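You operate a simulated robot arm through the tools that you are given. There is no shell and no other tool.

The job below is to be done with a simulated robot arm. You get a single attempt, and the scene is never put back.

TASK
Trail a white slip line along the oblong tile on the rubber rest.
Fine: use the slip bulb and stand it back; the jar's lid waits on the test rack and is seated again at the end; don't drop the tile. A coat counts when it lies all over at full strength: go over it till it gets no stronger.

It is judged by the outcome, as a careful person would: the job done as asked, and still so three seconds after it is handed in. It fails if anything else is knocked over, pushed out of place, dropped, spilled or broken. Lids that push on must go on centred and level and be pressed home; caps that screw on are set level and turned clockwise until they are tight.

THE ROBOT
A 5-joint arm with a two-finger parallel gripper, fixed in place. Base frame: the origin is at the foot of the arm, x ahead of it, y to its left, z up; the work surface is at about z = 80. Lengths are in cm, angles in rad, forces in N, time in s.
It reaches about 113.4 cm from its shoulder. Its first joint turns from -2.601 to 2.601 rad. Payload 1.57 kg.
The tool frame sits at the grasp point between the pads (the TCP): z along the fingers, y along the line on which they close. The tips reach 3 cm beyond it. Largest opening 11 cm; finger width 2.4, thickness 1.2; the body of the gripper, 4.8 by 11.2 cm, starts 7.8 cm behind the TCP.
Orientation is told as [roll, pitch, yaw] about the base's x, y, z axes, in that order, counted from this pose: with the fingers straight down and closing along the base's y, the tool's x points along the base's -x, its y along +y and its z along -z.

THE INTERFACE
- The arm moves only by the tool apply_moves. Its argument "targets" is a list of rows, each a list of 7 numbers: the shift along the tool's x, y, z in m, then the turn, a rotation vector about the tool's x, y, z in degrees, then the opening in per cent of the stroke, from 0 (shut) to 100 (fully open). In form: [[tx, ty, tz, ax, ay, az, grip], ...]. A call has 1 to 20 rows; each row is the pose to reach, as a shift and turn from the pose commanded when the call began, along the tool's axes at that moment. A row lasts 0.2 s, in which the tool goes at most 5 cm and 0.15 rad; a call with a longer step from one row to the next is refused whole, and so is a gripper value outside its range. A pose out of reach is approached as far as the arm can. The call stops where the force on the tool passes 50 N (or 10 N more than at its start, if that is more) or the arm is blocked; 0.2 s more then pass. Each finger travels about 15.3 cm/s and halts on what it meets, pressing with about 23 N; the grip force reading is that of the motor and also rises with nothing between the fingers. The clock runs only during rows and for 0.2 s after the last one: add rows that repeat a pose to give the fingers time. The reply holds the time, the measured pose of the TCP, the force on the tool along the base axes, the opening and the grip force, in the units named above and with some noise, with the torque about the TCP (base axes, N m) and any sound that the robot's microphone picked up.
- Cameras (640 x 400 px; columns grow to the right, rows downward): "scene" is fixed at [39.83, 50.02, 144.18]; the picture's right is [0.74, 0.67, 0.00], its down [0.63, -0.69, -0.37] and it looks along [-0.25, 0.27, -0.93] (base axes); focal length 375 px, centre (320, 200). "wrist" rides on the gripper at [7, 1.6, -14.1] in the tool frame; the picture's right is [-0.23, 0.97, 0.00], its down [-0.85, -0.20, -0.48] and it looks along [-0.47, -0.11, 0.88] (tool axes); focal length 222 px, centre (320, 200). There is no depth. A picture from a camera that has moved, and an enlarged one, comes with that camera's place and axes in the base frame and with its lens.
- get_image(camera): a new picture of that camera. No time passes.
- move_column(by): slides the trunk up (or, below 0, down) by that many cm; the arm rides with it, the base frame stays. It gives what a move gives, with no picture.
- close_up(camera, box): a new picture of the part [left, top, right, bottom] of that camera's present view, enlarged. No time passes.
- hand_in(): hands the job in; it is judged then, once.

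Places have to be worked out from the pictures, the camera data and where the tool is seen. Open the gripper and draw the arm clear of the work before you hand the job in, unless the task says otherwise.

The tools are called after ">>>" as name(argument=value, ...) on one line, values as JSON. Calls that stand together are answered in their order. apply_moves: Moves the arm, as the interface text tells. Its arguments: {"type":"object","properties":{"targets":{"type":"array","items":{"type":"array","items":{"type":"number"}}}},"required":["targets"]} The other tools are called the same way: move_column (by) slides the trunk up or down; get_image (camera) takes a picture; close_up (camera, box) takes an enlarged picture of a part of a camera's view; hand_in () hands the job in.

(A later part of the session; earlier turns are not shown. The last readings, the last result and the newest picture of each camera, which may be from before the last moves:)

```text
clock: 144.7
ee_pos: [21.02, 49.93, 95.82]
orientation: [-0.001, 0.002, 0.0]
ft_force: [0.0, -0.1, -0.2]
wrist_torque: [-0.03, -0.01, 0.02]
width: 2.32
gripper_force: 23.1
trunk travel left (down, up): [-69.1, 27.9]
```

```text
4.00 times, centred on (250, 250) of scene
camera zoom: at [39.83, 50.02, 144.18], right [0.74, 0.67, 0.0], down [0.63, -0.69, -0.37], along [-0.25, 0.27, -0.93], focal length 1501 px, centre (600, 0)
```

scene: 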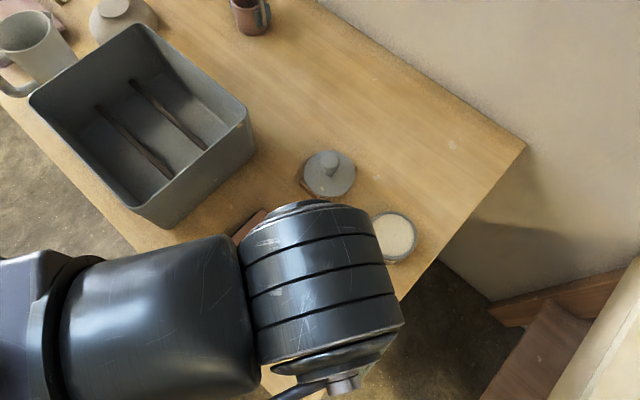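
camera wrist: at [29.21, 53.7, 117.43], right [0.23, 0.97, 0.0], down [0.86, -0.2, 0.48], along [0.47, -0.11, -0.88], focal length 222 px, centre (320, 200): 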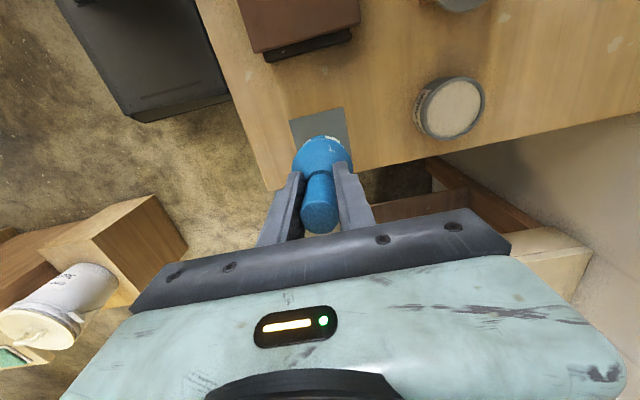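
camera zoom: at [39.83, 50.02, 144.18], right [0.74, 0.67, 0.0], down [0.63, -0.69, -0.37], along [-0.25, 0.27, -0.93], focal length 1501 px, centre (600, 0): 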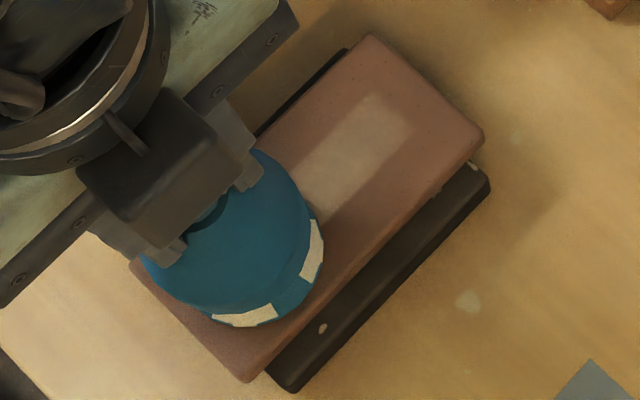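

The strip is clearly visible along the tile. I'll add light contact and stroke the full length to +y.

>>> move_column(by=-0.03)

>>> apply_moves(targets=[[0, 0.004, 0, 0, 0, 0, 0], [0, 0.008, 0, 0, 0, 0, 0], [0, 0.012, 0, 0, 0, 0, 0], [0, 0.016, 0, 0, 0, 0, 0], [0, 0.02, 0, 0, 0, 0, 0], [0, 0.024, 0, 0, 0, 0, 0], [0, 0.028, 0, 0, 0, 0, 0], [0, 0.032, 0, 0, 0, 0, 0], [0, 0.036, 0, 0, 0, 0, 0], [0, 0.04, 0, 0, 0, 0, 0], [0, 0.044, 0, 0, 0, 0, 0], [0, 0.048, 0, 0, 0, 0, 0], [0, 0.052, 0, 0, 0, 0, 0], [0, 0.056, 0, 0, 0, 0, 0], [0, 0.06, 0, 0, 0, 0, 0], [0, 0.064, 0, 0, 0, 0, 0], [0, 0.068, 0, 0, 0, 0, 0], [0, 0.072, 0, 0, 0, 0, 0]])

>>> close_up(camera="scene", box=[200, 200, 300, 300])

```text
clock: 145.2
ee_pos: [21.02, 49.92, 95.66]
orientation: [0.002, 0.002, -0.002]
ft_force: [-0.3, 0.3, 5.5]
wrist_torque: [-0.04, -0.06, 0.01]
width: 2.34
gripper_force: 22.8
trunk travel left (down, up): [-69.0, 28.0]
```

```text
clock: 149.0
ee_pos: [20.98, 57.0, 95.71]
orientation: [0.001, 0.002, -0.001]
ft_force: [0.3, -0.9, 3.2]
wrist_torque: [-0.04, 0.01, -0.01]
width: 2.32
gripper_force: 23.0
trunk travel left (down, up): [-69.0, 28.0]
```

```text
4.00 times, centred on (250, 250) of scene
camera zoom: at [39.83, 50.02, 144.18], right [0.74, 0.67, 0.0], down [0.63, -0.69, -0.37], along [-0.25, 0.27, -0.93], focal length 1501 px, centre (600, 0)
```

zoom: 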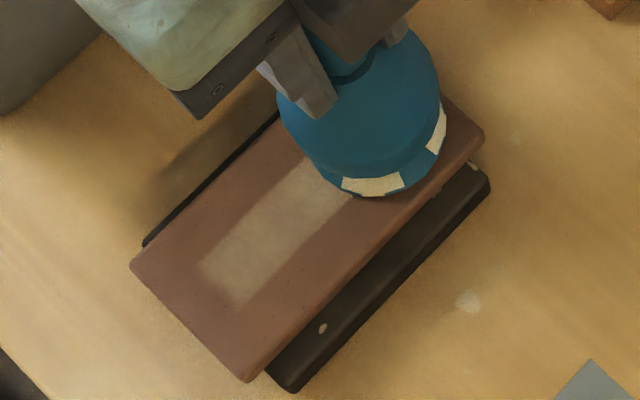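

It builds up with each pass. I'll repeat the cycle, starting slightly closer to the near end.

>>> move_column(by=0.3)

>>> apply_moves(targets=[[0, -0.025, 0, 0, 0, 0, 0], [0, -0.05, 0, 0, 0, 0, 0], [0, -0.076, 0, 0, 0, 0, 0], [0, -0.076, 0, 0, 0, 0, 0]])

>>> move_column(by=-0.3)

>>> apply_moves(targets=[[0, 0.004, 0, 0, 0, 0, 0], [0, 0.008, 0, 0, 0, 0, 0], [0, 0.012, 0, 0, 0, 0, 0], [0, 0.016, 0, 0, 0, 0, 0], [0, 0.02, 0, 0, 0, 0, 0], [0, 0.024, 0, 0, 0, 0, 0], [0, 0.028, 0, 0, 0, 0, 0], [0, 0.032, 0, 0, 0, 0, 0], [0, 0.036, 0, 0, 0, 0, 0], [0, 0.04, 0, 0, 0, 0, 0], [0, 0.044, 0, 0, 0, 0, 0], [0, 0.048, 0, 0, 0, 0, 0], [0, 0.052, 0, 0, 0, 0, 0], [0, 0.056, 0, 0, 0, 0, 0], [0, 0.06, 0, 0, 0, 0, 0], [0, 0.064, 0, 0, 0, 0, 0], [0, 0.068, 0, 0, 0, 0, 0], [0, 0.072, 0, 0, 0, 0, 0], [0, 0.076, 0, 0, 0, 0, 0]])

>>> close_up(camera="scene", box=[200, 200, 300, 300])

```text
clock: 149.5
ee_pos: [21.05, 57.06, 95.96]
orientation: [0.001, 0.001, 0.0]
ft_force: [0.3, -0.1, -1.2]
wrist_torque: [0.01, 0.04, -0.01]
width: 2.33
gripper_force: 22.9
trunk travel left (down, up): [-69.3, 27.7]
```

```text
clock: 150.5
ee_pos: [21.38, 49.72, 95.98]
orientation: [-0.003, 0.002, 0.0]
ft_force: [-0.9, -0.3, -0.8]
wrist_torque: [-0.01, 0.0, -0.02]
width: 2.35
gripper_force: 22.2
out of reach, approached as far as the arm can: row 3, 4
trunk travel left (down, up): [-69.3, 27.7]
```

```text
clock: 151.0
ee_pos: [21.16, 49.81, 95.73]
orientation: [-0.003, 0.001, 0.001]
ft_force: [0.1, -0.7, 4.1]
wrist_torque: [0.12, -0.05, -0.01]
width: 2.33
gripper_force: 23.4
trunk travel left (down, up): [-69.0, 28.0]
```

```text
clock: 155.0
ee_pos: [21.13, 57.46, 95.77]
orientation: [-0.002, 0.002, 0.0]
ft_force: [0.0, -3.2, 5.4]
wrist_torque: [-0.06, 0.02, -0.04]
width: 2.33
gripper_force: 23.2
trunk travel left (down, up): [-69.0, 28.0]
```

```text
4.00 times, centred on (250, 250) of scene
camera zoom: at [39.83, 50.02, 144.18], right [0.74, 0.67, 0.0], down [0.63, -0.69, -0.37], along [-0.25, 0.27, -0.93], focal length 1501 px, centre (600, 0)
```

zoom: 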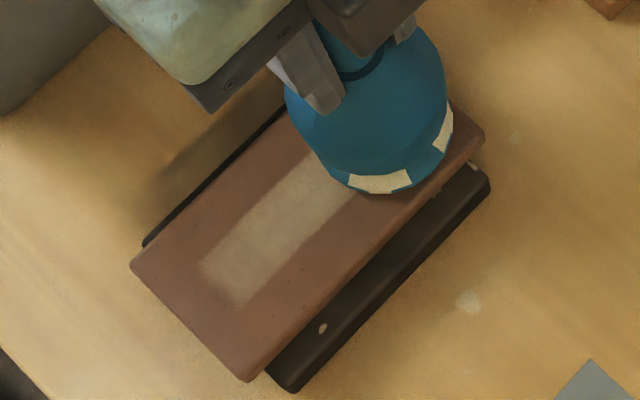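

The strip is gaining strength. The near start is right at the reach limit, so I'll begin the next passes at y≈49.9 and correct the small x drift.

>>> move_column(by=0.3)

>>> apply_moves(targets=[[0.001, -0.025, 0, 0, 0, 0, 0], [0.002, -0.05, 0, 0, 0, 0, 0], [0.002, -0.0745, 0, 0, 0, 0, 0], [0.002, -0.0745, 0, 0, 0, 0, 0]])

>>> move_column(by=-0.3)

>>> apply_moves(targets=[[0, 0.004, 0, 0, 0, 0, 0], [0, 0.008, 0, 0, 0, 0, 0], [0, 0.012, 0, 0, 0, 0, 0], [0, 0.016, 0, 0, 0, 0, 0], [0, 0.02, 0, 0, 0, 0, 0], [0, 0.024, 0, 0, 0, 0, 0], [0, 0.028, 0, 0, 0, 0, 0], [0, 0.032, 0, 0, 0, 0, 0], [0, 0.036, 0, 0, 0, 0, 0], [0, 0.04, 0, 0, 0, 0, 0], [0, 0.044, 0, 0, 0, 0, 0], [0, 0.048, 0, 0, 0, 0, 0], [0, 0.052, 0, 0, 0, 0, 0], [0, 0.056, 0, 0, 0, 0, 0], [0, 0.06, 0, 0, 0, 0, 0], [0, 0.064, 0, 0, 0, 0, 0], [0, 0.068, 0, 0, 0, 0, 0], [0, 0.072, 0, 0, 0, 0, 0], [0, 0.0745, 0, 0, 0, 0, 0]])

>>> close_up(camera="scene", box=[200, 200, 300, 300])

```text
clock: 155.5
ee_pos: [21.12, 57.32, 95.99]
orientation: [-0.004, 0.004, 0.0]
ft_force: [-0.3, 0.4, -0.3]
wrist_torque: [0.03, -0.03, -0.01]
width: 2.35
gripper_force: 23.0
trunk travel left (down, up): [-69.3, 27.7]
```

```text
clock: 156.5
ee_pos: [20.88, 50.0, 96.11]
orientation: [-0.003, 0.002, 0.001]
ft_force: [0.6, -0.1, -0.6]
wrist_torque: [0.02, -0.01, 0.0]
width: 2.33
gripper_force: 23.4
trunk travel left (down, up): [-69.3, 27.7]
```

```text
clock: 157.1
ee_pos: [20.91, 50.0, 95.76]
orientation: [-0.003, 0.001, 0.0]
ft_force: [1.5, -0.9, 2.8]
wrist_torque: [0.11, -0.08, 0.01]
width: 2.32
gripper_force: 23.0
trunk travel left (down, up): [-69.0, 28.0]
```

```text
clock: 161.1
ee_pos: [20.93, 57.28, 95.72]
orientation: [-0.004, 0.001, 0.0]
ft_force: [-0.1, -2.5, 3.2]
wrist_torque: [-0.21, -0.01, 0.01]
width: 2.34
gripper_force: 22.6
trunk travel left (down, up): [-69.0, 28.0]
```

```text
4.00 times, centred on (250, 250) of scene
camera zoom: at [39.83, 50.02, 144.18], right [0.74, 0.67, 0.0], down [0.63, -0.69, -0.37], along [-0.25, 0.27, -0.93], focal length 1501 px, centre (600, 0)
```

zoom: 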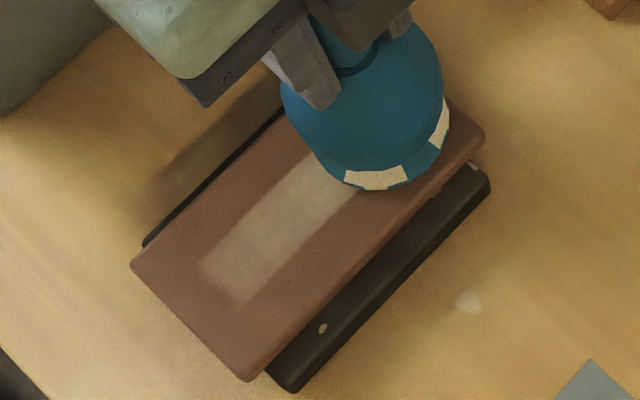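

It keeps getting stronger. Another pass.

>>> move_column(by=0.3)

>>> apply_moves(targets=[[0, -0.025, 0, 0, 0, 0, 0], [0, -0.05, 0, 0, 0, 0, 0], [0, -0.0745, 0, 0, 0, 0, 0], [0, -0.0745, 0, 0, 0, 0, 0]])

>>> move_column(by=-0.32)

>>> apply_moves(targets=[[0, 0.004, 0, 0, 0, 0, 0], [0, 0.008, 0, 0, 0, 0, 0], [0, 0.012, 0, 0, 0, 0, 0], [0, 0.016, 0, 0, 0, 0, 0], [0, 0.02, 0, 0, 0, 0, 0], [0, 0.024, 0, 0, 0, 0, 0], [0, 0.028, 0, 0, 0, 0, 0], [0, 0.032, 0, 0, 0, 0, 0], [0, 0.036, 0, 0, 0, 0, 0], [0, 0.04, 0, 0, 0, 0, 0], [0, 0.044, 0, 0, 0, 0, 0], [0, 0.048, 0, 0, 0, 0, 0], [0, 0.052, 0, 0, 0, 0, 0], [0, 0.056, 0, 0, 0, 0, 0], [0, 0.06, 0, 0, 0, 0, 0], [0, 0.064, 0, 0, 0, 0, 0], [0, 0.068, 0, 0, 0, 0, 0], [0, 0.072, 0, 0, 0, 0, 0], [0, 0.0745, 0, 0, 0, 0, 0]])

>>> close_up(camera="scene", box=[200, 200, 300, 300])

```text
clock: 161.6
ee_pos: [20.8, 57.44, 96.06]
orientation: [-0.004, 0.001, 0.001]
ft_force: [-0.5, 0.6, 0.4]
wrist_torque: [-0.01, 0.04, -0.02]
width: 2.34
gripper_force: 22.9
trunk travel left (down, up): [-69.3, 27.7]
```

```text
clock: 162.6
ee_pos: [20.83, 50.12, 95.98]
orientation: [-0.004, 0.001, 0.0]
ft_force: [0.1, -0.5, -0.9]
wrist_torque: [0.03, -0.02, 0.01]
width: 2.33
gripper_force: 23.1
trunk travel left (down, up): [-69.3, 27.7]
```

```text
clock: 163.1
ee_pos: [20.89, 50.01, 95.59]
orientation: [-0.006, 0.003, 0.0]
ft_force: [0.0, 0.8, 4.6]
wrist_torque: [0.17, -0.02, 0.03]
width: 2.36
gripper_force: 23.3
trunk travel left (down, up): [-69.0, 28.0]
```

```text
clock: 167.1
ee_pos: [20.96, 57.48, 95.79]
orientation: [-0.003, 0.002, 0.0]
ft_force: [-1.2, -4.4, 4.0]
wrist_torque: [-0.37, 0.0, -0.01]
width: 2.35
gripper_force: 22.9
trunk travel left (down, up): [-69.0, 28.0]
```

```text
4.00 times, centred on (250, 250) of scene
camera zoom: at [39.83, 50.02, 144.18], right [0.74, 0.67, 0.0], down [0.63, -0.69, -0.37], along [-0.25, 0.27, -0.93], focal length 1501 px, centre (600, 0)
```

zoom: 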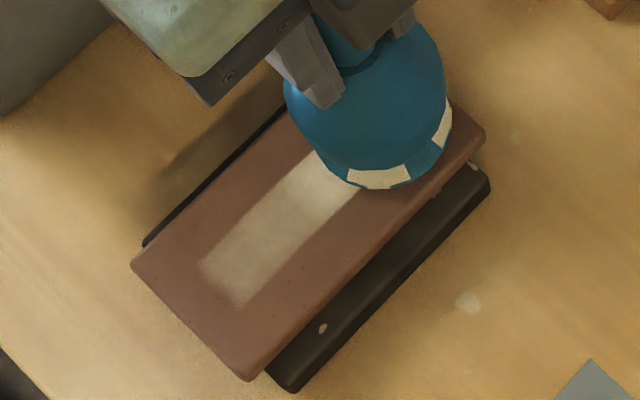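

The middle is brighter than the near end. I'll set down at the near end and hold a few seconds there, to see whether dwelling also builds the coat.

>>> move_column(by=0.3)

>>> apply_moves(targets=[[0, -0.025, 0, 0, 0, 0, 0], [0, -0.05, 0, 0, 0, 0, 0], [0, -0.076, 0, 0, 0, 0, 0], [0, -0.076, 0, 0, 0, 0, 0]])

>>> move_column(by=-0.32)

>>> apply_moves(targets=[[0, 0, 0, 0, 0, 0, 0], [0, 0, 0, 0, 0, 0, 0], [0, 0, 0, 0, 0, 0, 0], [0, 0, 0, 0, 0, 0, 0], [0, 0, 0, 0, 0, 0, 0], [0, 0, 0, 0, 0, 0, 0], [0, 0, 0, 0, 0, 0, 0], [0, 0, 0, 0, 0, 0, 0], [0, 0, 0, 0, 0, 0, 0], [0, 0, 0, 0, 0, 0, 0], [0, 0, 0, 0, 0, 0, 0], [0, 0, 0, 0, 0, 0, 0], [0, 0, 0, 0, 0, 0, 0], [0, 0, 0, 0, 0, 0, 0], [0, 0, 0, 0, 0, 0, 0], [0, 0, 0, 0, 0, 0, 0]])

>>> close_up(camera="scene", box=[200, 200, 300, 300])

```text
clock: 167.6
ee_pos: [21.08, 57.57, 96.05]
orientation: [-0.002, 0.002, 0.0]
ft_force: [-0.4, 0.2, -1.1]
wrist_torque: [-0.02, 0.0, -0.04]
width: 2.33
gripper_force: 23.2
trunk travel left (down, up): [-69.3, 27.7]
```

```text
clock: 168.6
ee_pos: [21.01, 50.1, 96.03]
orientation: [-0.005, 0.001, 0.002]
ft_force: [0.7, -0.1, -1.5]
wrist_torque: [-0.02, -0.01, 0.03]
width: 2.33
gripper_force: 23.5
trunk travel left (down, up): [-69.3, 27.7]
```

```text
clock: 169.2
ee_pos: [21.07, 50.06, 95.68]
orientation: [-0.003, 0.0, 0.0]
ft_force: [0.7, 0.1, 6.8]
wrist_torque: [0.19, -0.07, -0.05]
width: 2.35
gripper_force: 23.0
trunk travel left (down, up): [-69.0, 28.0]
```

```text
clock: 172.6
ee_pos: [21.01, 50.04, 95.67]
orientation: [-0.004, 0.001, 0.0]
ft_force: [0.4, -0.7, 7.0]
wrist_torque: [0.09, 0.06, 0.03]
width: 2.35
gripper_force: 22.9
trunk travel left (down, up): [-69.0, 28.0]
```

```text
4.00 times, centred on (250, 250) of scene
camera zoom: at [39.83, 50.02, 144.18], right [0.74, 0.67, 0.0], down [0.63, -0.69, -0.37], along [-0.25, 0.27, -0.93], focal length 1501 px, centre (600, 0)
```

zoom: 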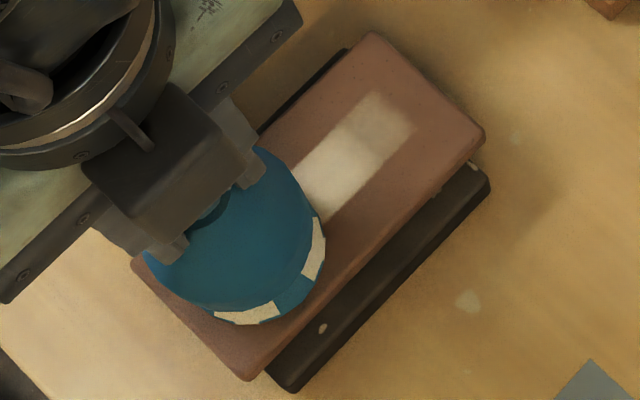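

The middle is nearly white, while both ends are weaker. I'll stroke to the far end, going slightly further to y≈58.2, and look at the near end.

>>> apply_moves(targets=[[0, 0.004, 0, 0, 0, 0, 0], [0, 0.008, 0, 0, 0, 0, 0], [0, 0.012, 0, 0, 0, 0, 0], [0, 0.016, 0, 0, 0, 0, 0], [0, 0.02, 0, 0, 0, 0, 0], [0, 0.025, 0, 0, 0, 0, 0], [0, 0.03, 0, 0, 0, 0, 0], [0, 0.035, 0, 0, 0, 0, 0], [0, 0.04, 0, 0, 0, 0, 0], [0, 0.045, 0, 0, 0, 0, 0], [0, 0.05, 0, 0, 0, 0, 0], [0, 0.055, 0, 0, 0, 0, 0], [0, 0.06, 0, 0, 0, 0, 0], [0, 0.064, 0, 0, 0, 0, 0], [0, 0.068, 0, 0, 0, 0, 0], [0, 0.072, 0, 0, 0, 0, 0], [0, 0.076, 0, 0, 0, 0, 0], [0, 0.08, 0, 0, 0, 0, 0], [0, 0.082, 0, 0, 0, 0, 0]])

>>> close_up(camera="scene", box=[200, 200, 300, 300])

```text
clock: 176.6
ee_pos: [20.88, 58.16, 95.72]
orientation: [-0.001, 0.0, -0.001]
ft_force: [0.8, -2.6, 4.2]
wrist_torque: [-0.08, -0.03, 0.01]
width: 2.35
gripper_force: 22.6
trunk travel left (down, up): [-69.0, 28.0]
```

```text
4.00 times, centred on (250, 250) of scene
camera zoom: at [39.83, 50.02, 144.18], right [0.74, 0.67, 0.0], down [0.63, -0.69, -0.37], along [-0.25, 0.27, -0.93], focal length 1501 px, centre (600, 0)
```

zoom: 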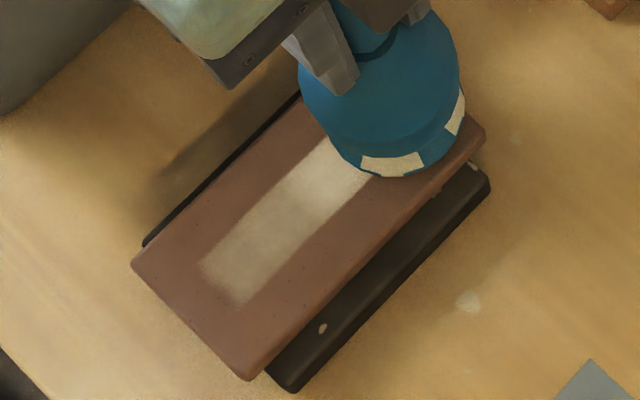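

Dwelling doesn't build the coat; motion does, so the ends get less. I'll test a short, lighter back-stroke toward -y so I can work back and forth.

>>> move_column(by=0.02)

>>> apply_moves(targets=[[0, -0.003, 0, 0, 0, 0, 0], [0, -0.006, 0, 0, 0, 0, 0], [0, -0.01, 0, 0, 0, 0, 0]])

>>> close_up(camera="wrist", box=[220, 60, 420, 240])

```text
clock: 177.1
ee_pos: [20.96, 58.3, 95.73]
orientation: [-0.003, 0.002, 0.0]
ft_force: [-0.2, -0.4, 1.4]
wrist_torque: [-0.14, 0.0, 0.02]
width: 2.3
gripper_force: 22.4
trunk travel left (down, up): [-69.0, 28.0]
```

```text
clock: 177.8
ee_pos: [21.01, 57.16, 95.73]
orientation: [-0.002, 0.002, -0.001]
ft_force: [0.4, -0.1, -0.1]
wrist_torque: [0.02, 0.03, -0.02]
width: 2.36
gripper_force: 23.0
trunk travel left (down, up): [-69.0, 28.0]
```

```text
2.22 times, centred on (320, 150) of wrist
camera zoom: at [14.18, 58.85, 109.87], right [0.23, 0.97, 0.0], down [0.86, -0.2, 0.48], along [0.46, -0.11, -0.88], focal length 494 px, centre (320, 311)
```

zoom: 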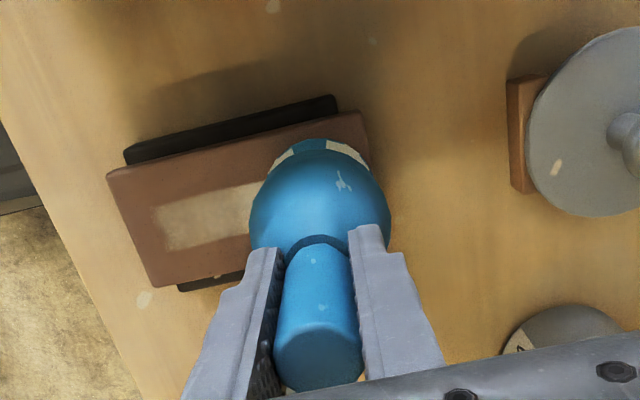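

A light back-stroke works without sticking. I'll go to the near end and work back and forth there over 1.5 cm with light contact.

>>> move_column(by=0.3)

>>> apply_moves(targets=[[0, -0.025, 0, 0, 0, 0, 0], [0, -0.05, 0, 0, 0, 0, 0], [0, -0.073, 0, 0, 0, 0, 0], [0, -0.073, 0, 0, 0, 0, 0]])

>>> close_up(camera="scene", box=[200, 200, 300, 300])

>>> move_column(by=-0.31)

```text
clock: 178.4
ee_pos: [20.95, 57.2, 95.99]
orientation: [-0.004, 0.001, 0.0]
ft_force: [-0.1, 0.4, -0.6]
wrist_torque: [0.01, -0.03, -0.02]
width: 2.34
gripper_force: 23.3
trunk travel left (down, up): [-69.3, 27.7]
```

```text
clock: 179.4
ee_pos: [20.91, 49.92, 96.06]
orientation: [-0.004, 0.002, -0.001]
ft_force: [-0.3, -0.3, -0.7]
wrist_torque: [-0.01, -0.02, 0.01]
width: 2.35
gripper_force: 23.7
trunk travel left (down, up): [-69.3, 27.7]
```

```text
4.00 times, centred on (250, 250) of scene
camera zoom: at [39.83, 50.02, 144.18], right [0.74, 0.67, 0.0], down [0.63, -0.69, -0.37], along [-0.25, 0.27, -0.93], focal length 1501 px, centre (600, 0)
```

zoom: 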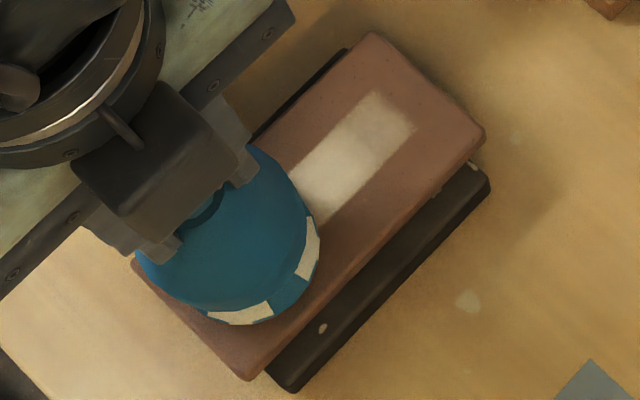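

```text
clock: 179.9
ee_pos: [21.01, 49.93, 95.7]
orientation: [-0.004, 0.003, -0.001]
ft_force: [0.8, 0.4, 1.0]
wrist_torque: [0.08, -0.03, -0.02]
width: 2.33
gripper_force: 23.2
trunk travel left (down, up): [-69.0, 28.0]
```

Contact is about 2 N. I'll work back and forth at the near end.

>>> apply_moves(targets=[[0, 0.004, 0, 0, 0, 0, 0], [0, 0.008, 0, 0, 0, 0, 0], [0, 0.012, 0, 0, 0, 0, 0], [0, 0.016, 0, 0, 0, 0, 0], [0, 0.012, 0, 0, 0, 0, 0], [0, 0.008, 0, 0, 0, 0, 0], [0, 0.004, 0, 0, 0, 0, 0], [0, 0, 0, 0, 0, 0, 0], [0, 0.004, 0, 0, 0, 0, 0], [0, 0.008, 0, 0, 0, 0, 0], [0, 0.012, 0, 0, 0, 0, 0], [0, 0.016, 0, 0, 0, 0, 0], [0, 0.012, 0, 0, 0, 0, 0], [0, 0.008, 0, 0, 0, 0, 0], [0, 0.004, 0, 0, 0, 0, 0], [0, 0, 0, 0, 0, 0, 0]])

>>> close_up(camera="wrist", box=[220, 60, 420, 240])

>>> close_up(camera="scene", box=[200, 200, 300, 300])

```text
clock: 183.3
ee_pos: [20.96, 49.83, 95.71]
orientation: [-0.003, 0.0, 0.001]
ft_force: [0.3, 0.1, -0.7]
wrist_torque: [0.04, -0.02, -0.03]
width: 2.31
gripper_force: 23.1
trunk travel left (down, up): [-69.0, 28.0]
```

```text
2.22 times, centred on (320, 150) of wrist
camera zoom: at [14.14, 51.49, 109.86], right [0.23, 0.97, 0.0], down [0.86, -0.2, 0.48], along [0.46, -0.11, -0.88], focal length 494 px, centre (320, 311)
```

zoom: 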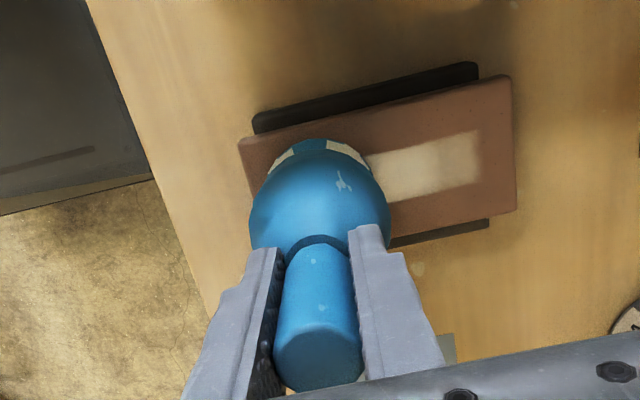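

```text
4.00 times, centred on (250, 250) of scene
camera zoom: at [39.83, 50.02, 144.18], right [0.74, 0.67, 0.0], down [0.63, -0.69, -0.37], along [-0.25, 0.27, -0.93], focal length 1501 px, centre (600, 0)
```

zoom: 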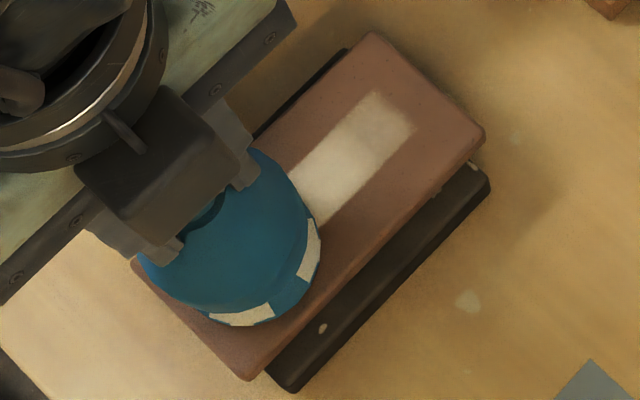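

Back-and-forth works cleanly. I'll lower 0.3 mm and repeat, then stroke away to see the near end.

>>> move_column(by=-0.03)

>>> apply_moves(targets=[[0, 0.004, 0, 0, 0, 0, 0], [0, 0.008, 0, 0, 0, 0, 0], [0, 0.012, 0, 0, 0, 0, 0], [0, 0.016, 0, 0, 0, 0, 0], [0, 0.012, 0, 0, 0, 0, 0], [0, 0.008, 0, 0, 0, 0, 0], [0, 0.004, 0, 0, 0, 0, 0], [0, 0, 0, 0, 0, 0, 0], [0, 0.004, 0, 0, 0, 0, 0], [0, 0.008, 0, 0, 0, 0, 0], [0, 0.012, 0, 0, 0, 0, 0], [0, 0.016, 0, 0, 0, 0, 0], [0, 0.012, 0, 0, 0, 0, 0], [0, 0.008, 0, 0, 0, 0, 0], [0, 0.004, 0, 0, 0, 0, 0], [0, 0, 0, 0, 0, 0, 0]])

>>> apply_moves(targets=[[0, 0.004, 0, 0, 0, 0, 0], [0, 0.008, 0, 0, 0, 0, 0], [0, 0.012, 0, 0, 0, 0, 0], [0, 0.016, 0, 0, 0, 0, 0], [0, 0.02, 0, 0, 0, 0, 0], [0, 0.025, 0, 0, 0, 0, 0], [0, 0.03, 0, 0, 0, 0, 0], [0, 0.035, 0, 0, 0, 0, 0], [0, 0.04, 0, 0, 0, 0, 0], [0, 0.045, 0, 0, 0, 0, 0], [0, 0.05, 0, 0, 0, 0, 0], [0, 0.055, 0, 0, 0, 0, 0], [0, 0.06, 0, 0, 0, 0, 0], [0, 0.065, 0, 0, 0, 0, 0], [0, 0.069, 0, 0, 0, 0, 0], [0, 0.073, 0, 0, 0, 0, 0], [0, 0.077, 0, 0, 0, 0, 0], [0, 0.081, 0, 0, 0, 0, 0], [0, 0.085, 0, 0, 0, 0, 0]])

>>> close_up(camera="scene", box=[200, 200, 300, 300])

>>> close_up(camera="wrist", box=[220, 60, 420, 240])

```text
clock: 183.8
ee_pos: [20.92, 49.92, 95.69]
orientation: [-0.004, 0.0, 0.0]
ft_force: [0.8, -0.2, 5.2]
wrist_torque: [0.08, 0.0, -0.02]
width: 2.31
gripper_force: 23.5
trunk travel left (down, up): [-69.0, 28.0]
```

```text
clock: 187.2
ee_pos: [21.01, 50.03, 95.62]
orientation: [-0.002, 0.001, -0.002]
ft_force: [0.0, -0.8, -1.7]
wrist_torque: [-0.04, 0.0, 0.02]
width: 2.33
gripper_force: 22.9
trunk travel left (down, up): [-69.0, 28.0]
```

```text
clock: 191.2
ee_pos: [20.86, 58.43, 95.75]
orientation: [-0.004, 0.003, 0.0]
ft_force: [-0.3, 0.6, -1.1]
wrist_torque: [-0.03, 0.0, -0.01]
width: 2.34
gripper_force: 23.4
trunk travel left (down, up): [-69.0, 28.0]
```

```text
4.00 times, centred on (250, 250) of scene
camera zoom: at [39.83, 50.02, 144.18], right [0.74, 0.67, 0.0], down [0.63, -0.69, -0.37], along [-0.25, 0.27, -0.93], focal length 1501 px, centre (600, 0)
```

zoom: 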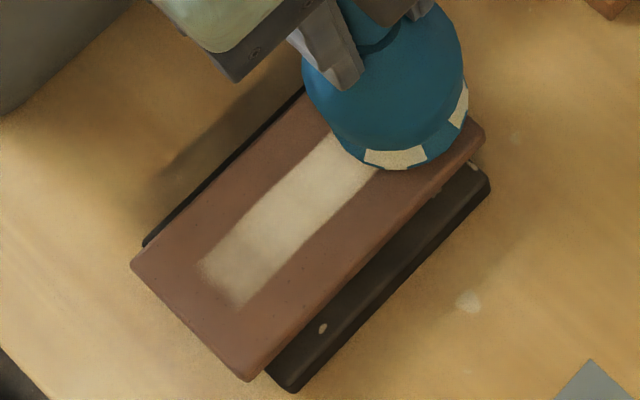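

```text
2.22 times, centred on (320, 150) of wrist
camera zoom: at [14.15, 60.08, 109.82], right [0.23, 0.97, 0.0], down [0.86, -0.2, 0.48], along [0.46, -0.11, -0.88], focal length 494 px, centre (320, 311)
```

zoom: 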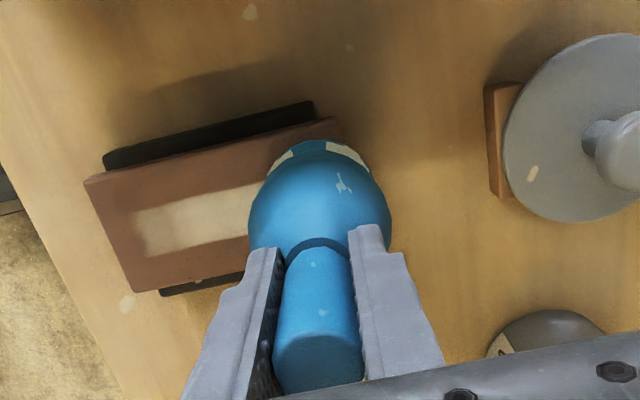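

The near end is much better now. I'll work the far end: lower slightly to contact and go back and forth around y 57–59.

>>> move_column(by=-0.05)

>>> apply_moves(targets=[[0, -0.004, 0, 0, 0, 0, 0], [0, -0.008, 0, 0, 0, 0, 0], [0, -0.012, 0, 0, 0, 0, 0], [0, -0.016, 0, 0, 0, 0, 0], [0, -0.012, 0, 0, 0, 0, 0], [0, -0.008, 0, 0, 0, 0, 0], [0, -0.004, 0, 0, 0, 0, 0], [0, 0, 0, 0, 0, 0, 0], [0, 0.004, 0, 0, 0, 0, 0], [0, 0, 0, 0, 0, 0, 0], [0, -0.004, 0, 0, 0, 0, 0], [0, -0.008, 0, 0, 0, 0, 0], [0, -0.012, 0, 0, 0, 0, 0], [0, -0.016, 0, 0, 0, 0, 0]])

>>> close_up(camera="scene", box=[200, 200, 300, 300])

```text
clock: 191.7
ee_pos: [20.92, 58.42, 95.61]
orientation: [-0.004, 0.002, 0.0]
ft_force: [0.6, -0.1, -0.8]
wrist_torque: [0.03, 0.01, 0.02]
width: 2.35
gripper_force: 23.6
trunk travel left (down, up): [-68.9, 28.1]
```

```text
clock: 194.7
ee_pos: [20.93, 56.75, 95.66]
orientation: [-0.003, 0.004, 0.001]
ft_force: [0.3, -1.4, -0.6]
wrist_torque: [-0.01, -0.01, 0.04]
width: 2.33
gripper_force: 23.0
trunk travel left (down, up): [-68.9, 28.1]
```

```text
4.00 times, centred on (250, 250) of scene
camera zoom: at [39.83, 50.02, 144.18], right [0.74, 0.67, 0.0], down [0.63, -0.69, -0.37], along [-0.25, 0.27, -0.93], focal length 1501 px, centre (600, 0)
```

zoom: 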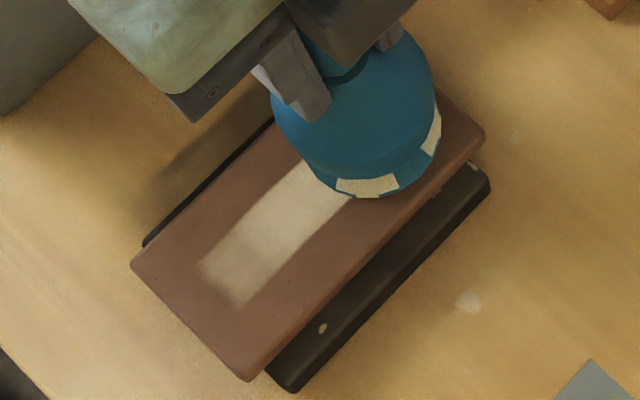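

No contact in that run, as the bulb has crept up in the grip. I'll feel downward again.

>>> move_column(by=-0.05)

```text
clock: 195.2
ee_pos: [20.82, 56.79, 95.58]
orientation: [-0.002, 0.002, 0.001]
ft_force: [0.1, 0.4, -1.7]
wrist_torque: [0.0, 0.0, 0.0]
width: 2.33
gripper_force: 23.3
trunk travel left (down, up): [-68.9, 28.1]
```

>>> move_column(by=-0.05)

```text
clock: 195.7
ee_pos: [20.92, 56.75, 95.6]
orientation: [-0.005, 0.002, -0.001]
ft_force: [0.2, -0.5, -0.9]
wrist_torque: [-0.01, -0.01, 0.02]
width: 2.35
gripper_force: 23.4
trunk travel left (down, up): [-68.8, 28.2]
```

Still free; another 0.5 mm.

>>> move_column(by=-0.05)

```text
clock: 196.2
ee_pos: [20.97, 56.96, 95.41]
orientation: [-0.003, 0.003, 0.002]
ft_force: [0.1, 0.4, -1.5]
wrist_torque: [0.02, 0.0, -0.01]
width: 2.37
gripper_force: 23.3
trunk travel left (down, up): [-68.8, 28.2]
```

Still free; continuing down.

>>> move_column(by=-0.06)

```text
clock: 196.7
ee_pos: [20.92, 56.81, 95.47]
orientation: [-0.003, 0.002, 0.001]
ft_force: [-0.5, 0.3, 2.8]
wrist_torque: [0.08, -0.01, -0.01]
width: 2.34
gripper_force: 23.0
trunk travel left (down, up): [-68.7, 28.3]
```

About 4 N of contact now. I'll work back and forth at the far end.

>>> apply_moves(targets=[[0, 0.004, 0, 0, 0, 0, 0], [0, 0.008, 0, 0, 0, 0, 0], [0, 0.012, 0, 0, 0, 0, 0], [0, 0.016, 0, 0, 0, 0, 0], [0, 0.02, 0, 0, 0, 0, 0], [0, 0.016, 0, 0, 0, 0, 0], [0, 0.012, 0, 0, 0, 0, 0], [0, 0.008, 0, 0, 0, 0, 0], [0, 0.004, 0, 0, 0, 0, 0], [0, 0, 0, 0, 0, 0, 0], [0, 0.004, 0, 0, 0, 0, 0], [0, 0.008, 0, 0, 0, 0, 0], [0, 0.012, 0, 0, 0, 0, 0], [0, 0.016, 0, 0, 0, 0, 0], [0, 0.02, 0, 0, 0, 0, 0]])

>>> close_up(camera="wrist", box=[220, 60, 420, 240])

```text
clock: 199.9
ee_pos: [20.94, 59.01, 95.39]
orientation: [-0.004, 0.004, -0.001]
ft_force: [-0.1, 0.6, -0.4]
wrist_torque: [0.01, 0.03, 0.0]
width: 2.36
gripper_force: 22.6
trunk travel left (down, up): [-68.7, 28.3]
```

```text
2.22 times, centred on (320, 150) of wrist
camera zoom: at [14.12, 60.51, 109.56], right [0.23, 0.97, 0.0], down [0.86, -0.2, 0.48], along [0.46, -0.11, -0.88], focal length 494 px, centre (320, 311)
```

zoom: 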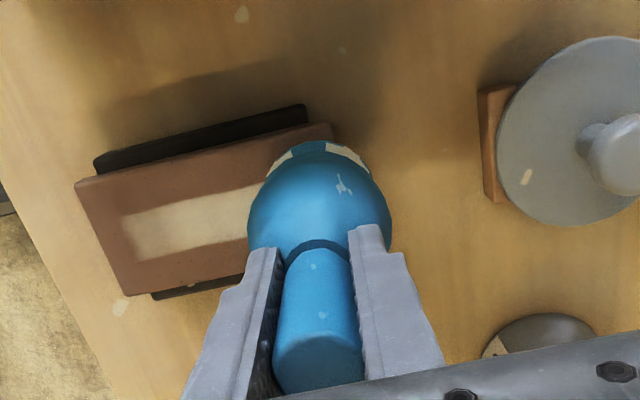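

The strip looks much more uniform. I'll lift 1 cm and move 3.5 cm further out to see all of it.

>>> move_column(by=1.5)

>>> apply_moves(targets=[[0, 0.02, 0, 0, 0, 0, 0], [0, 0.035, 0, 0, 0, 0, 0], [0, 0.035, 0, 0, 0, 0, 0]])

>>> close_up(camera="scene", box=[200, 200, 300, 300])

>>> close_up(camera="wrist", box=[220, 60, 420, 240])

```text
clock: 200.5
ee_pos: [20.87, 58.88, 96.87]
orientation: [-0.004, 0.002, 0.001]
ft_force: [0.0, 0.4, -1.2]
wrist_torque: [0.01, -0.01, 0.04]
width: 2.34
gripper_force: 22.7
trunk travel left (down, up): [-70.2, 26.8]
```

```text
clock: 201.3
ee_pos: [20.7, 62.37, 96.82]
orientation: [-0.004, 0.001, 0.001]
ft_force: [-0.3, -0.7, -1.5]
wrist_torque: [0.02, 0.01, 0.01]
width: 2.36
gripper_force: 22.8
trunk travel left (down, up): [-70.2, 26.8]
```

```text
4.00 times, centred on (250, 250) of scene
camera zoom: at [39.83, 50.02, 144.18], right [0.74, 0.67, 0.0], down [0.63, -0.69, -0.37], along [-0.25, 0.27, -0.93], focal length 1501 px, centre (600, 0)
```

zoom: 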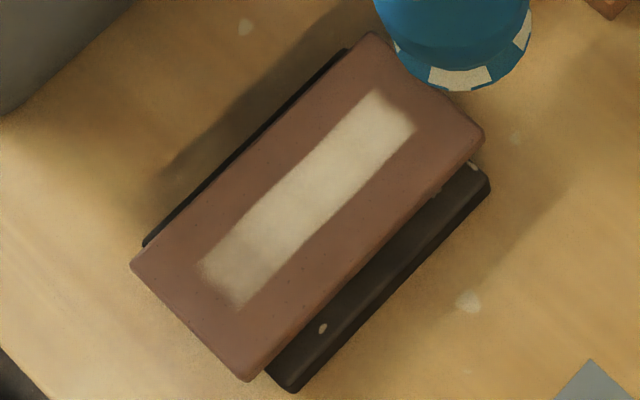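

```text
2.22 times, centred on (320, 150) of wrist
camera zoom: at [14.1, 64.05, 111.06], right [0.23, 0.97, 0.0], down [0.86, -0.2, 0.48], along [0.46, -0.11, -0.88], focal length 494 px, centre (320, 311)
```

zoom: 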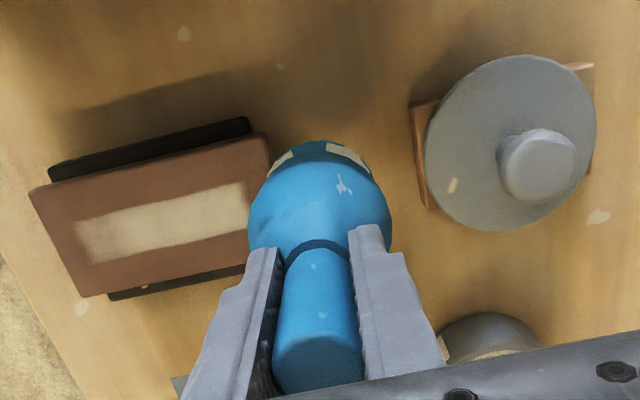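

The line is nearly complete. I'll zoom further to judge the ends and edges.

>>> close_up(camera="scene", box=[225, 215, 280, 285])

>>> close_up(camera="wrist", box=[220, 110, 310, 190])

```text
5.71 times, centred on (252, 250) of scene
camera zoom: at [39.83, 50.02, 144.18], right [0.74, 0.67, 0.0], down [0.63, -0.69, -0.37], along [-0.25, 0.27, -0.93], focal length 2144 px, centre (706, -86)
```

zoom: 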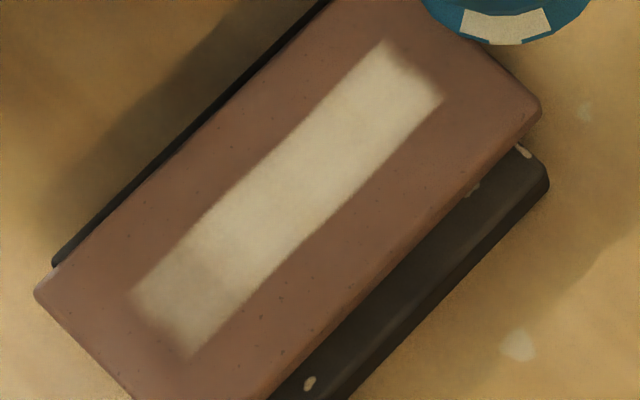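

```text
5.00 times, centred on (265, 150) of wrist
camera zoom: at [14.1, 64.05, 111.06], right [0.23, 0.97, 0.0], down [0.86, -0.2, 0.48], along [0.46, -0.11, -0.88], focal length 1111 px, centre (595, 450)
```

zoom: 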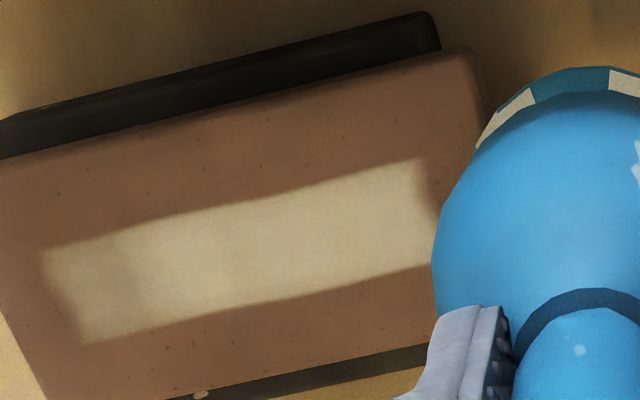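

Both extreme ends still need more. I'll go back to the near end and feel for contact again.

>>> apply_moves(targets=[[-0.001, -0.032, 0, 0, 0, 0, 0], [-0.002, -0.064, 0, 0, 0, 0, 0], [-0.002, -0.095, 0, 0, 0, 0, 0], [-0.002, -0.125, 0, 0, 0, 0, 0], [-0.002, -0.125, 0, 0, 0, 0, 0]])

>>> move_column(by=-1.5)

```text
clock: 202.5
ee_pos: [21.0, 49.8, 96.86]
orientation: [-0.004, 0.002, 0.0]
ft_force: [0.6, 1.3, -0.8]
wrist_torque: [0.0, -0.02, -0.02]
width: 2.34
gripper_force: 22.9
trunk travel left (down, up): [-70.2, 26.8]
```

```text
clock: 203.2
ee_pos: [21.11, 49.88, 95.46]
orientation: [-0.004, 0.002, 0.0]
ft_force: [0.7, -0.3, -1.0]
wrist_torque: [0.01, -0.01, 0.0]
width: 2.36
gripper_force: 23.3
trunk travel left (down, up): [-68.7, 28.3]
```

No contact yet; down 0.6 mm.

>>> move_column(by=-0.06)

```text
clock: 203.7
ee_pos: [21.08, 49.82, 95.48]
orientation: [-0.003, 0.001, -0.001]
ft_force: [0.3, 0.0, -1.2]
wrist_torque: [-0.01, 0.01, 0.01]
width: 2.36
gripper_force: 22.6
trunk travel left (down, up): [-68.7, 28.3]
```

>>> move_column(by=-0.06)

```text
clock: 204.2
ee_pos: [21.08, 49.92, 95.31]
orientation: [-0.005, 0.002, 0.0]
ft_force: [0.3, 0.2, -0.7]
wrist_torque: [0.03, 0.01, -0.02]
width: 2.35
gripper_force: 23.2
trunk travel left (down, up): [-68.6, 28.4]
```

Still free; another 0.6 mm.

>>> move_column(by=-0.06)

```text
clock: 204.7
ee_pos: [21.08, 49.8, 95.37]
orientation: [-0.001, 0.003, 0.0]
ft_force: [1.6, 1.1, 11.2]
wrist_torque: [0.2, 0.15, -0.03]
width: 2.34
gripper_force: 23.0
trunk travel left (down, up): [-68.5, 28.5]
```

12 N is a bit much, so I'll ease 0.3 mm and work back and forth.

>>> move_column(by=0.03)

>>> apply_moves(targets=[[0, 0.004, 0, 0, 0, 0, 0], [0, 0.008, 0, 0, 0, 0, 0], [0, 0.012, 0, 0, 0, 0, 0], [0, 0.016, 0, 0, 0, 0, 0], [0, 0.012, 0, 0, 0, 0, 0], [0, 0.008, 0, 0, 0, 0, 0], [0, 0.004, 0, 0, 0, 0, 0], [0, 0, 0, 0, 0, 0, 0], [0, 0.004, 0, 0, 0, 0, 0], [0, 0.008, 0, 0, 0, 0, 0], [0, 0.012, 0, 0, 0, 0, 0], [0, 0.016, 0, 0, 0, 0, 0], [0, 0.012, 0, 0, 0, 0, 0], [0, 0.008, 0, 0, 0, 0, 0], [0, 0.004, 0, 0, 0, 0, 0], [0, 0, 0, 0, 0, 0, 0]])

>>> close_up(camera="wrist", box=[220, 60, 420, 240])

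```text
clock: 205.2
ee_pos: [21.16, 49.82, 95.3]
orientation: [-0.003, 0.003, 0.001]
ft_force: [1.5, 0.8, 8.0]
wrist_torque: [0.11, 0.04, 0.0]
width: 2.34
gripper_force: 23.0
trunk travel left (down, up): [-68.6, 28.4]
```

```text
clock: 208.6
ee_pos: [21.02, 49.8, 95.21]
orientation: [-0.003, 0.001, 0.0]
ft_force: [0.3, -0.6, -0.9]
wrist_torque: [0.03, -0.01, 0.04]
width: 2.34
gripper_force: 23.1
trunk travel left (down, up): [-68.6, 28.4]
```

```text
2.22 times, centred on (320, 150) of wrist
camera zoom: at [14.23, 51.51, 109.42], right [0.23, 0.97, 0.0], down [0.86, -0.2, 0.48], along [0.46, -0.11, -0.88], focal length 494 px, centre (320, 311)
```

zoom: 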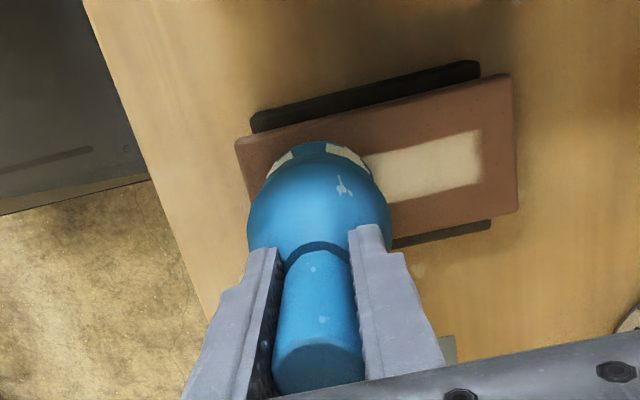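

Contact faded during that run. I'll lower again and repeat at the near end.

>>> move_column(by=-0.05)

```text
clock: 209.1
ee_pos: [20.99, 49.91, 95.16]
orientation: [-0.004, 0.002, 0.0]
ft_force: [0.7, 0.8, -0.8]
wrist_torque: [0.01, -0.01, 0.0]
width: 2.33
gripper_force: 22.7
trunk travel left (down, up): [-68.5, 28.5]
```

>>> move_column(by=-0.06)

```text
clock: 209.6
ee_pos: [20.99, 49.85, 95.22]
orientation: [-0.002, 0.004, 0.0]
ft_force: [-0.7, 0.2, -1.4]
wrist_torque: [0.02, 0.01, 0.03]
width: 2.36
gripper_force: 23.1
trunk travel left (down, up): [-68.5, 28.5]
```

>>> move_column(by=-0.06)

```text
clock: 210.1
ee_pos: [20.99, 49.82, 95.05]
orientation: [-0.004, 0.0, 0.002]
ft_force: [-0.6, 0.2, 1.4]
wrist_torque: [0.05, 0.03, -0.01]
width: 2.32
gripper_force: 23.0
trunk travel left (down, up): [-68.4, 28.6]
```

Light contact, about 2.5 N. I'll work back and forth at this lighter force.

>>> apply_moves(targets=[[0, 0.005, 0, 0, 0, 0, 0], [0, 0.01, 0, 0, 0, 0, 0], [0, 0.016, 0, 0, 0, 0, 0], [0, 0.01, 0, 0, 0, 0, 0], [0, 0.005, 0, 0, 0, 0, 0], [0, 0, 0, 0, 0, 0, 0], [0, 0.005, 0, 0, 0, 0, 0], [0, 0.01, 0, 0, 0, 0, 0], [0, 0.016, 0, 0, 0, 0, 0], [0, 0.01, 0, 0, 0, 0, 0], [0, 0.005, 0, 0, 0, 0, 0], [0, 0, 0, 0, 0, 0, 0], [0, 0.005, 0, 0, 0, 0, 0], [0, 0.01, 0, 0, 0, 0, 0], [0, 0.016, 0, 0, 0, 0, 0], [0, 0.01, 0, 0, 0, 0, 0], [0, 0.005, 0, 0, 0, 0, 0], [0, 0, 0, 0, 0, 0, 0]])

>>> move_column(by=-0.03)

```text
clock: 213.9
ee_pos: [20.9, 49.88, 94.97]
orientation: [-0.003, 0.002, 0.001]
ft_force: [1.3, -1.0, 0.2]
wrist_torque: [0.0, 0.01, 0.06]
width: 2.34
gripper_force: 23.5
trunk travel left (down, up): [-68.4, 28.6]
```

```text
clock: 214.4
ee_pos: [20.99, 49.91, 95.01]
orientation: [-0.005, 0.001, 0.0]
ft_force: [0.6, 0.0, 5.1]
wrist_torque: [0.1, 0.04, 0.0]
width: 2.35
gripper_force: 22.7
trunk travel left (down, up): [-68.4, 28.6]
```

Contact held this time. Now a full stroke to the far end at about 6 N, then a look.

>>> apply_moves(targets=[[0, 0.004, 0, 0, 0, 0, 0], [0, 0.008, 0, 0, 0, 0, 0], [0, 0.012, 0, 0, 0, 0, 0], [0, 0.016, 0, 0, 0, 0, 0], [0, 0.02, 0, 0, 0, 0, 0], [0, 0.025, 0, 0, 0, 0, 0], [0, 0.03, 0, 0, 0, 0, 0], [0, 0.035, 0, 0, 0, 0, 0], [0, 0.04, 0, 0, 0, 0, 0], [0, 0.045, 0, 0, 0, 0, 0], [0, 0.05, 0, 0, 0, 0, 0], [0, 0.055, 0, 0, 0, 0, 0], [0, 0.06, 0, 0, 0, 0, 0], [0, 0.065, 0, 0, 0, 0, 0], [0, 0.07, 0, 0, 0, 0, 0], [0, 0.075, 0, 0, 0, 0, 0], [0, 0.08, 0, 0, 0, 0, 0], [0, 0.085, 0, 0, 0, 0, 0], [0, 0.09, 0, 0, 0, 0, 0]])

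>>> close_up(camera="scene", box=[225, 215, 280, 285])

>>> close_up(camera="wrist", box=[220, 60, 420, 240])

```text
clock: 218.4
ee_pos: [21.09, 59.0, 95.13]
orientation: [-0.001, 0.001, -0.001]
ft_force: [-0.2, -1.8, 3.0]
wrist_torque: [-0.16, 0.01, 0.02]
width: 2.36
gripper_force: 22.7
trunk travel left (down, up): [-68.4, 28.6]
```

```text
5.71 times, centred on (252, 250) of scene
camera zoom: at [39.83, 50.02, 144.18], right [0.74, 0.67, 0.0], down [0.63, -0.69, -0.37], along [-0.25, 0.27, -0.93], focal length 2144 px, centre (706, -86)
```

zoom: 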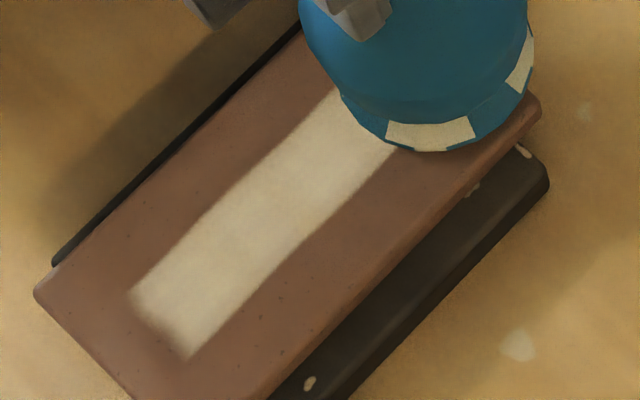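

```text
2.22 times, centred on (320, 150) of wrist
camera zoom: at [14.32, 60.58, 109.24], right [0.23, 0.97, 0.0], down [0.86, -0.2, 0.48], along [0.46, -0.11, -0.88], focal length 494 px, centre (320, 311)
```

zoom: 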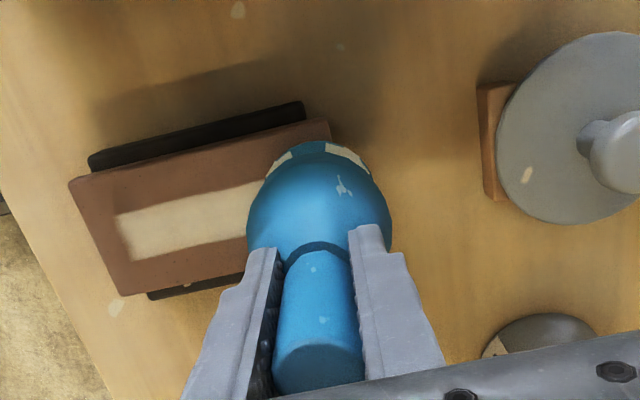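

The line is nearly uniform now. I'll do some extra passes over the far end.

>>> apply_moves(targets=[[0, -0.005, 0, 0, 0, 0, 0], [0, -0.01, 0, 0, 0, 0, 0], [0, -0.015, 0, 0, 0, 0, 0], [0, -0.02, 0, 0, 0, 0, 0], [0, -0.025, 0, 0, 0, 0, 0], [0, -0.02, 0, 0, 0, 0, 0], [0, -0.015, 0, 0, 0, 0, 0], [0, -0.01, 0, 0, 0, 0, 0], [0, -0.005, 0, 0, 0, 0, 0], [0, 0, 0, 0, 0, 0, 0], [0, -0.005, 0, 0, 0, 0, 0], [0, -0.01, 0, 0, 0, 0, 0], [0, -0.015, 0, 0, 0, 0, 0], [0, -0.02, 0, 0, 0, 0, 0], [0, -0.025, 0, 0, 0, 0, 0], [0, -0.02, 0, 0, 0, 0, 0], [0, -0.015, 0, 0, 0, 0, 0], [0, -0.01, 0, 0, 0, 0, 0], [0, -0.005, 0, 0, 0, 0, 0], [0, 0, 0, 0, 0, 0, 0]])

>>> move_column(by=-0.03)

```text
clock: 219.2
ee_pos: [20.99, 58.2, 95.04]
orientation: [0.009, 0.002, 0.001]
ft_force: [0.8, 19.0, 30.8]
wrist_torque: [1.52, -0.04, -0.04]
width: 2.54
gripper_force: 22.8
trunk travel left (down, up): [-68.4, 28.6]
stopped in row 4: the force on the tool passed its limit at 54 N (the readings are from after the stop); the commanded pose is now the measured one
```

```text
clock: 219.7
ee_pos: [21.01, 57.81, 95.0]
orientation: [0.008, 0.0, 0.0]
ft_force: [-0.3, 22.2, 40.9]
wrist_torque: [1.64, 0.1, -0.08]
width: 2.56
gripper_force: 22.8
trunk travel left (down, up): [-68.3, 28.7]
```

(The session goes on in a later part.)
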